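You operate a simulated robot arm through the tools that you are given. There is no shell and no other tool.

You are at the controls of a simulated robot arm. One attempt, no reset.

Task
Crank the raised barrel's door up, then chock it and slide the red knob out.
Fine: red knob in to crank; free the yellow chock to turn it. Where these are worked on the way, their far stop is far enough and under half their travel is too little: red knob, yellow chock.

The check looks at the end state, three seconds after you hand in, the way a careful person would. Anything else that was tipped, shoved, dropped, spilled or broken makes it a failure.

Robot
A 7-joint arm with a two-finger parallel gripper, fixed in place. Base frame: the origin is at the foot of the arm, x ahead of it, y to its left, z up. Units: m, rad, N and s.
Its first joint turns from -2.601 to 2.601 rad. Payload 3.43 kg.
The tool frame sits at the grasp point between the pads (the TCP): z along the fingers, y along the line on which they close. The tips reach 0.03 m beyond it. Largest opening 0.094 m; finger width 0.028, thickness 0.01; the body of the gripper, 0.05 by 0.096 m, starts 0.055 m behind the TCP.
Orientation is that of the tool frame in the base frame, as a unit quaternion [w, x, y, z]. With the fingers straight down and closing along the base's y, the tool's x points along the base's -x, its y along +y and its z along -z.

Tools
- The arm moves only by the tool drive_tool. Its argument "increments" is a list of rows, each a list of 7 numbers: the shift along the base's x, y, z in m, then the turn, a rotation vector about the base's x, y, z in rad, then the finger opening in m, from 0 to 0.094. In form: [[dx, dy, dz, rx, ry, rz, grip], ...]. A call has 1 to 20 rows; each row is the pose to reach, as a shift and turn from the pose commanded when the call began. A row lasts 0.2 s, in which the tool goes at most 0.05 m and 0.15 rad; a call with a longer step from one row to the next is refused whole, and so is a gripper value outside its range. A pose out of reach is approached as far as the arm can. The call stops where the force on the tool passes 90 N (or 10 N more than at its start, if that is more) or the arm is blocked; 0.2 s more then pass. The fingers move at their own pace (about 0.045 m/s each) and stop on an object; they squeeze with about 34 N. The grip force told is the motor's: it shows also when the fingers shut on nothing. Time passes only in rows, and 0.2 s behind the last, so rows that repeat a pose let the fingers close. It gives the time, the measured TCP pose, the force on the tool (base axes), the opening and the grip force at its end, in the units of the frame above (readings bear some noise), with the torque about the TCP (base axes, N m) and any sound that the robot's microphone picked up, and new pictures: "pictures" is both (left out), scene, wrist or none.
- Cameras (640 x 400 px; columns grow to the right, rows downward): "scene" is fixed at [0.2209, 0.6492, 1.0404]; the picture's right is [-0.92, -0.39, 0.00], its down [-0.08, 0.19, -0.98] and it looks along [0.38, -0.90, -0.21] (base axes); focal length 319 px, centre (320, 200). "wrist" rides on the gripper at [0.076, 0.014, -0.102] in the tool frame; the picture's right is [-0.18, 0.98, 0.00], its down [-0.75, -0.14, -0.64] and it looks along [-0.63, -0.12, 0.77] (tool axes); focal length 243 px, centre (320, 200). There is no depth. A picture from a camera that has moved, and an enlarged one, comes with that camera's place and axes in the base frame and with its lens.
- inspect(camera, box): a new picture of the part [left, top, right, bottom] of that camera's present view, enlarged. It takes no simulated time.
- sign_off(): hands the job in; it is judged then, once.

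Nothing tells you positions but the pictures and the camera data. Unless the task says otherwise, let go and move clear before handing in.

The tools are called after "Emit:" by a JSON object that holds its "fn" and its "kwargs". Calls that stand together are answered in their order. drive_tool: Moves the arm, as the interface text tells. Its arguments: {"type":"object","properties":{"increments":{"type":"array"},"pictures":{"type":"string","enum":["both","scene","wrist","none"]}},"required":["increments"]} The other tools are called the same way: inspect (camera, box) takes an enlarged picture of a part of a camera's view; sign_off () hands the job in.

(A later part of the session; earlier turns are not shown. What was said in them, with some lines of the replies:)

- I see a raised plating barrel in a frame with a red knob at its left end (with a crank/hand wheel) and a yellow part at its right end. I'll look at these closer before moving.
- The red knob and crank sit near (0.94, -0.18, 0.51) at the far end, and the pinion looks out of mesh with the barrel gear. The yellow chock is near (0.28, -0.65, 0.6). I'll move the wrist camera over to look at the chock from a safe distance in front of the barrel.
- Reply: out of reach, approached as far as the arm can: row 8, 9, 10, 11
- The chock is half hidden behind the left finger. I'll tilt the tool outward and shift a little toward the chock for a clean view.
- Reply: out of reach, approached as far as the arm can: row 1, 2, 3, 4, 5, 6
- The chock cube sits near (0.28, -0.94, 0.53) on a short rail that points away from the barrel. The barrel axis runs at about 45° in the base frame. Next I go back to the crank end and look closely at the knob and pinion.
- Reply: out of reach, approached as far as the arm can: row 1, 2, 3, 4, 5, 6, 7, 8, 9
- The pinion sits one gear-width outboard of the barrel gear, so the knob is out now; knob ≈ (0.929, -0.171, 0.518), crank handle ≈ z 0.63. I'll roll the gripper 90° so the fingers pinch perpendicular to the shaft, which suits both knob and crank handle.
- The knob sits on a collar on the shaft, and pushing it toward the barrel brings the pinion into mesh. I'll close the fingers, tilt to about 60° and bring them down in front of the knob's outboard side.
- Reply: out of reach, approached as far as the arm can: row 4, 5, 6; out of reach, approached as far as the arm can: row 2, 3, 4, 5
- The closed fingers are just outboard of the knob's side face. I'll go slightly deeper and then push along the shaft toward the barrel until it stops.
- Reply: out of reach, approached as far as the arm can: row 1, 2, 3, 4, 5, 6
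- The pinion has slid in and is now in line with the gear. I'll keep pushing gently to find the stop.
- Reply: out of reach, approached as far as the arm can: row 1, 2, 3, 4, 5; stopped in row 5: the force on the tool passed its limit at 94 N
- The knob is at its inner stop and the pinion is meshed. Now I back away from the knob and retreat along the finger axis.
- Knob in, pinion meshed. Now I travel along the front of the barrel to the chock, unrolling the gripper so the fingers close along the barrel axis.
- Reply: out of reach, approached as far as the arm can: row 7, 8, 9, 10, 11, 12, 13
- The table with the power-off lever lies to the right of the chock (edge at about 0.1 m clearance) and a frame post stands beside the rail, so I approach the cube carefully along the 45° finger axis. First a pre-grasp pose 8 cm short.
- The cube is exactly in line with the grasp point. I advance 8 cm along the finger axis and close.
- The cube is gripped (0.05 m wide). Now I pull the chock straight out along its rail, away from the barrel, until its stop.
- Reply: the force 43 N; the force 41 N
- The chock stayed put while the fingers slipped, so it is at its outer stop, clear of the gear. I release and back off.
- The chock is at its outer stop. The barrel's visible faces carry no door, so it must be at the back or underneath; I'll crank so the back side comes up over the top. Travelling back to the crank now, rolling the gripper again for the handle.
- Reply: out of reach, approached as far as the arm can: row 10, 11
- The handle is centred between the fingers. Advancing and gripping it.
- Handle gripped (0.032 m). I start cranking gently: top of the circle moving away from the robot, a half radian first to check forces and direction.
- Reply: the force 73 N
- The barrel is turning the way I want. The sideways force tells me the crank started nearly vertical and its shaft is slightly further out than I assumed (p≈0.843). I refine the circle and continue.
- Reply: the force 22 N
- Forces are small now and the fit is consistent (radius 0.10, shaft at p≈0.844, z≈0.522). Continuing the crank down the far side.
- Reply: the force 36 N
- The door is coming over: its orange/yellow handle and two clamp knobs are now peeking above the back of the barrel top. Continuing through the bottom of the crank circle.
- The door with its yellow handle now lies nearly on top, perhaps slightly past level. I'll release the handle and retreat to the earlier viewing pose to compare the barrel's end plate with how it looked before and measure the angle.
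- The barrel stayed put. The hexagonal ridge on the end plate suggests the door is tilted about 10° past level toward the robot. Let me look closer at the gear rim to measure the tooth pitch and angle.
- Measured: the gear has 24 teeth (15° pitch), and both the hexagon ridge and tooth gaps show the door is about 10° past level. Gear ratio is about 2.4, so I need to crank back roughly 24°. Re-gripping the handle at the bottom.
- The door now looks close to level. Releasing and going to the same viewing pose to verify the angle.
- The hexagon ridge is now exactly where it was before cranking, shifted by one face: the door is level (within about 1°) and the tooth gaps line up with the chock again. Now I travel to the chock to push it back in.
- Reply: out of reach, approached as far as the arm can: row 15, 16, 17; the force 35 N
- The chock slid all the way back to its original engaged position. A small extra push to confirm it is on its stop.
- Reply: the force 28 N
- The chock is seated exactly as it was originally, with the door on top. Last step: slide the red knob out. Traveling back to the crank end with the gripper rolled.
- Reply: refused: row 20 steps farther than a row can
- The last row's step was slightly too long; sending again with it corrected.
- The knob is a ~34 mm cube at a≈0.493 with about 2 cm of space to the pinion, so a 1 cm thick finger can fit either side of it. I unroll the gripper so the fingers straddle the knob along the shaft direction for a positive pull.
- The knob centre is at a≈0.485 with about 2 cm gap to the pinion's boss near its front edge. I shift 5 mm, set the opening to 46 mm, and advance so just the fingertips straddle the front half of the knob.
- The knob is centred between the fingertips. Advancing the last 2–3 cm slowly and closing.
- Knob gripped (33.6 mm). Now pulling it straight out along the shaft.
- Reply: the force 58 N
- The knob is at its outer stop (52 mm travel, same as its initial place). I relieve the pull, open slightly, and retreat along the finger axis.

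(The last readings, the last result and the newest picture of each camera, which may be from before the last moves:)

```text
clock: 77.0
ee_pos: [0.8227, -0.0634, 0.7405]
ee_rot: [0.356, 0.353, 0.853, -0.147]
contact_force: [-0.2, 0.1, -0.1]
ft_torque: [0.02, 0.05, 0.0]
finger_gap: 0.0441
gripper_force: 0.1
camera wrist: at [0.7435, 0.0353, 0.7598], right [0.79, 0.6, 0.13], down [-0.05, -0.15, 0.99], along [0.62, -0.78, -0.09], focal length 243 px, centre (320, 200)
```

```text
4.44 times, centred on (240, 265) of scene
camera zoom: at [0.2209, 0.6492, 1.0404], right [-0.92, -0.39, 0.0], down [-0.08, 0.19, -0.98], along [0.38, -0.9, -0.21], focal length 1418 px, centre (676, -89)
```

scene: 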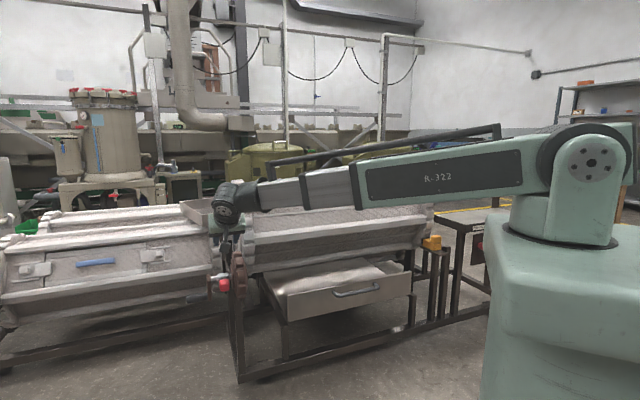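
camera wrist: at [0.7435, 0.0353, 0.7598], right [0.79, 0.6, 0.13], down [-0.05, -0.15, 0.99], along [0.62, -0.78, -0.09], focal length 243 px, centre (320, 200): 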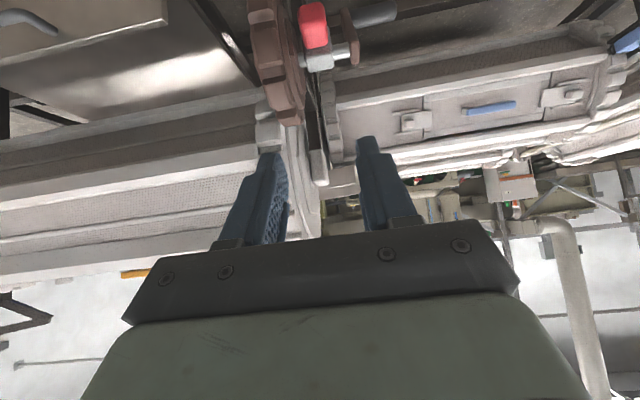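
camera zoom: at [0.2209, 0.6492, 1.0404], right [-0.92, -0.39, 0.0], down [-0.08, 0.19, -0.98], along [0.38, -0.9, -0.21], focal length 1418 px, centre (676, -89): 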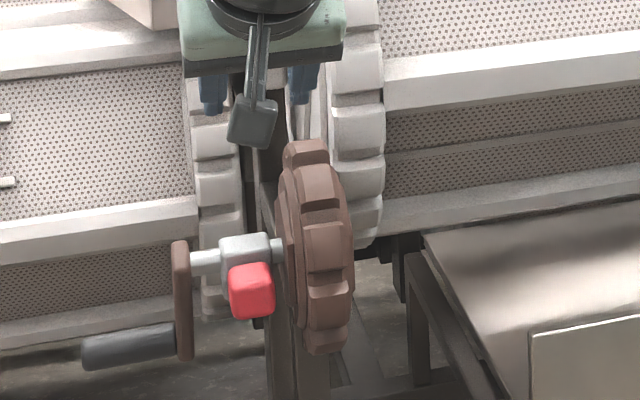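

The knob is out and the pinion is clear of the gear. I move the arm well clear and check the barrel, door and chock once more.

Emit:
{"fn": "drive_tool", "kwargs": {"increments": [[-0.03, 0.03, 0.02, 0, 0, 0, 0.044], [-0.06, 0.06, 0.04, 0, 0, 0, 0.044], [-0.09, 0.09, 0.06, 0, 0, 0, 0.044], [-0.11, 0.12, 0.08, 0, 0, 0, 0.044], [-0.13, 0.15, 0.1, 0, 0, 0, 0.044], [-0.15, 0.18, 0.12, 0, 0, 0, 0.044], [-0.17, 0.21, 0.13, 0, 0, 0, 0.044], [-0.17, 0.21, 0.13, 0, 0, 0, 0.044], [-0.17, 0.21, 0.13, 0, 0, 0, 0.044], [-0.17, 0.21, 0.13, 0, 0, 0, 0.044]], "pictures": "both"}}

Emit:
{"fn": "inspect", "kwargs": {"camera": "scene", "box": [150, 150, 450, 300]}}

Emit:
{"fn": "inspect", "kwargs": {"camera": "scene", "box": [405, 220, 455, 260]}}

Emit:
{"fn": "inspect", "kwargs": {"camera": "scene", "box": [225, 165, 345, 240]}}

```text
clock: 79.2
ee_pos: [0.6529, 0.1475, 0.8704]
ee_rot: [0.356, 0.353, 0.853, -0.147]
contact_force: [0.3, 0.2, 0.6]
ft_torque: [0.01, -0.02, -0.01]
finger_gap: 0.0442
gripper_force: 0.0
camera wrist: at [0.5743, 0.2465, 0.8892], right [0.79, 0.6, 0.13], down [-0.05, -0.15, 0.99], along [0.62, -0.78, -0.09], focal length 243 px, centre (320, 200)
```

scene: 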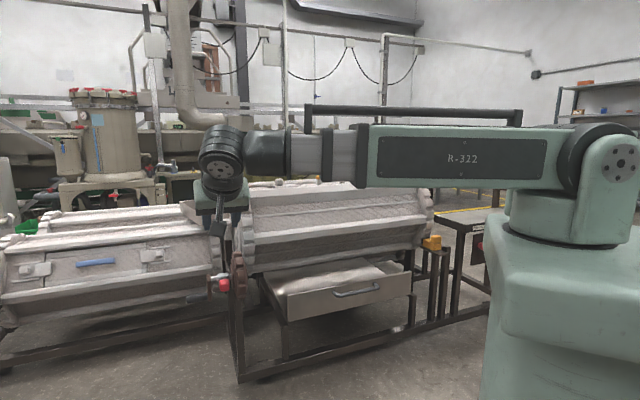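
wrist: 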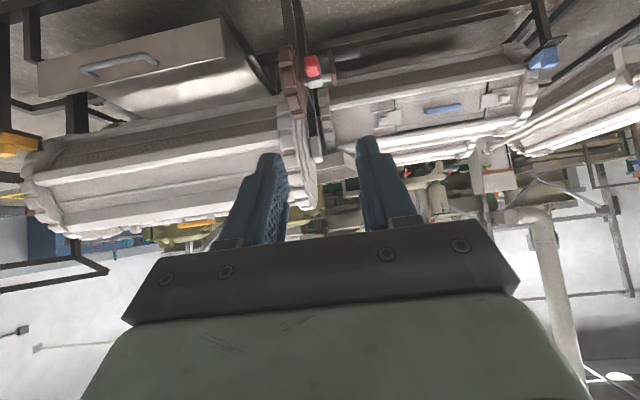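

```text
2.13 times, centred on (300, 225) of scene
camera zoom: at [0.2209, 0.6492, 1.0404], right [-0.92, -0.39, 0.0], down [-0.08, 0.19, -0.98], along [0.38, -0.9, -0.21], focal length 681 px, centre (363, 147)
```

zoom: 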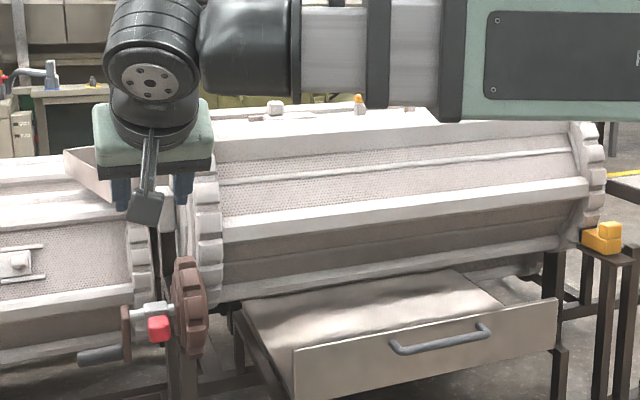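

```text
10.00 times, centred on (430, 240) of scene
camera zoom: at [0.2209, 0.6492, 1.0404], right [-0.92, -0.39, 0.0], down [-0.08, 0.19, -0.98], along [0.38, -0.9, -0.21], focal length 3192 px, centre (-780, -200)
```

zoom: 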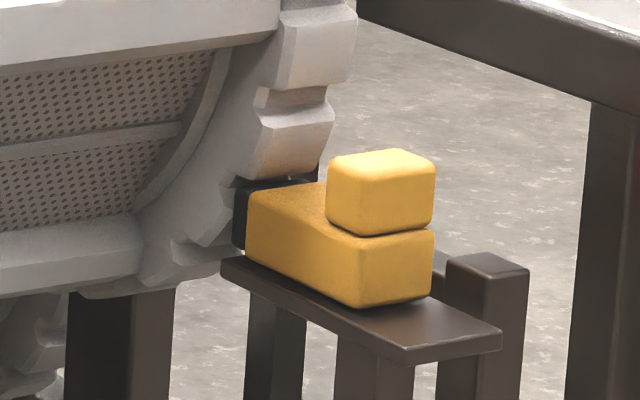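

```text
5.33 times, centred on (285, 202) of scene
camera zoom: at [0.2209, 0.6492, 1.0404], right [-0.92, -0.39, 0.0], down [-0.08, 0.19, -0.98], along [0.38, -0.9, -0.21], focal length 1702 px, centre (507, 187)
```

zoom: 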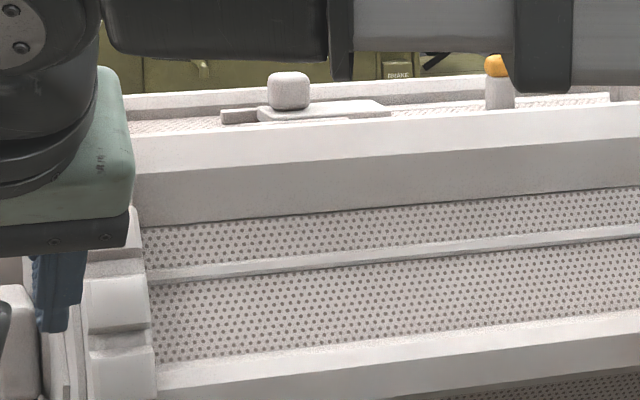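

The door is level on top, the chock is seated against the gear, and the red knob is out with the pinion disengaged. Nothing else in view has moved and the arm is clear, so I'm handing in.

Emit:
{"fn": "sign_off", "kwargs": {}}

```text
The job is handed in.
```

The raised barrel's door is up and chocked, and the red knob is out. I've handed the job in, but no verdict came back.

- **Door:** I cranked it up from the back of the barrel, overshot by about 10°, and cranked back. By my measurement from the wrist camera it is level to within about 1°.
- **Yellow chock:** I pulled it to its outer stop for the cranking. Afterwards I pushed it back in until it stopped, and it looks just as it did at the start.
- **Red knob:** I pushed it in to its stop before cranking. At the end I pulled it about 52 mm back out to its stop, and the small gear is clear of the barrel's gear.

The barrel held still when I let go of the crank and after I pulled the knob out. I saw nothing else tipped, shoved or dropped, and the gripper is empty and clear of the barrel.
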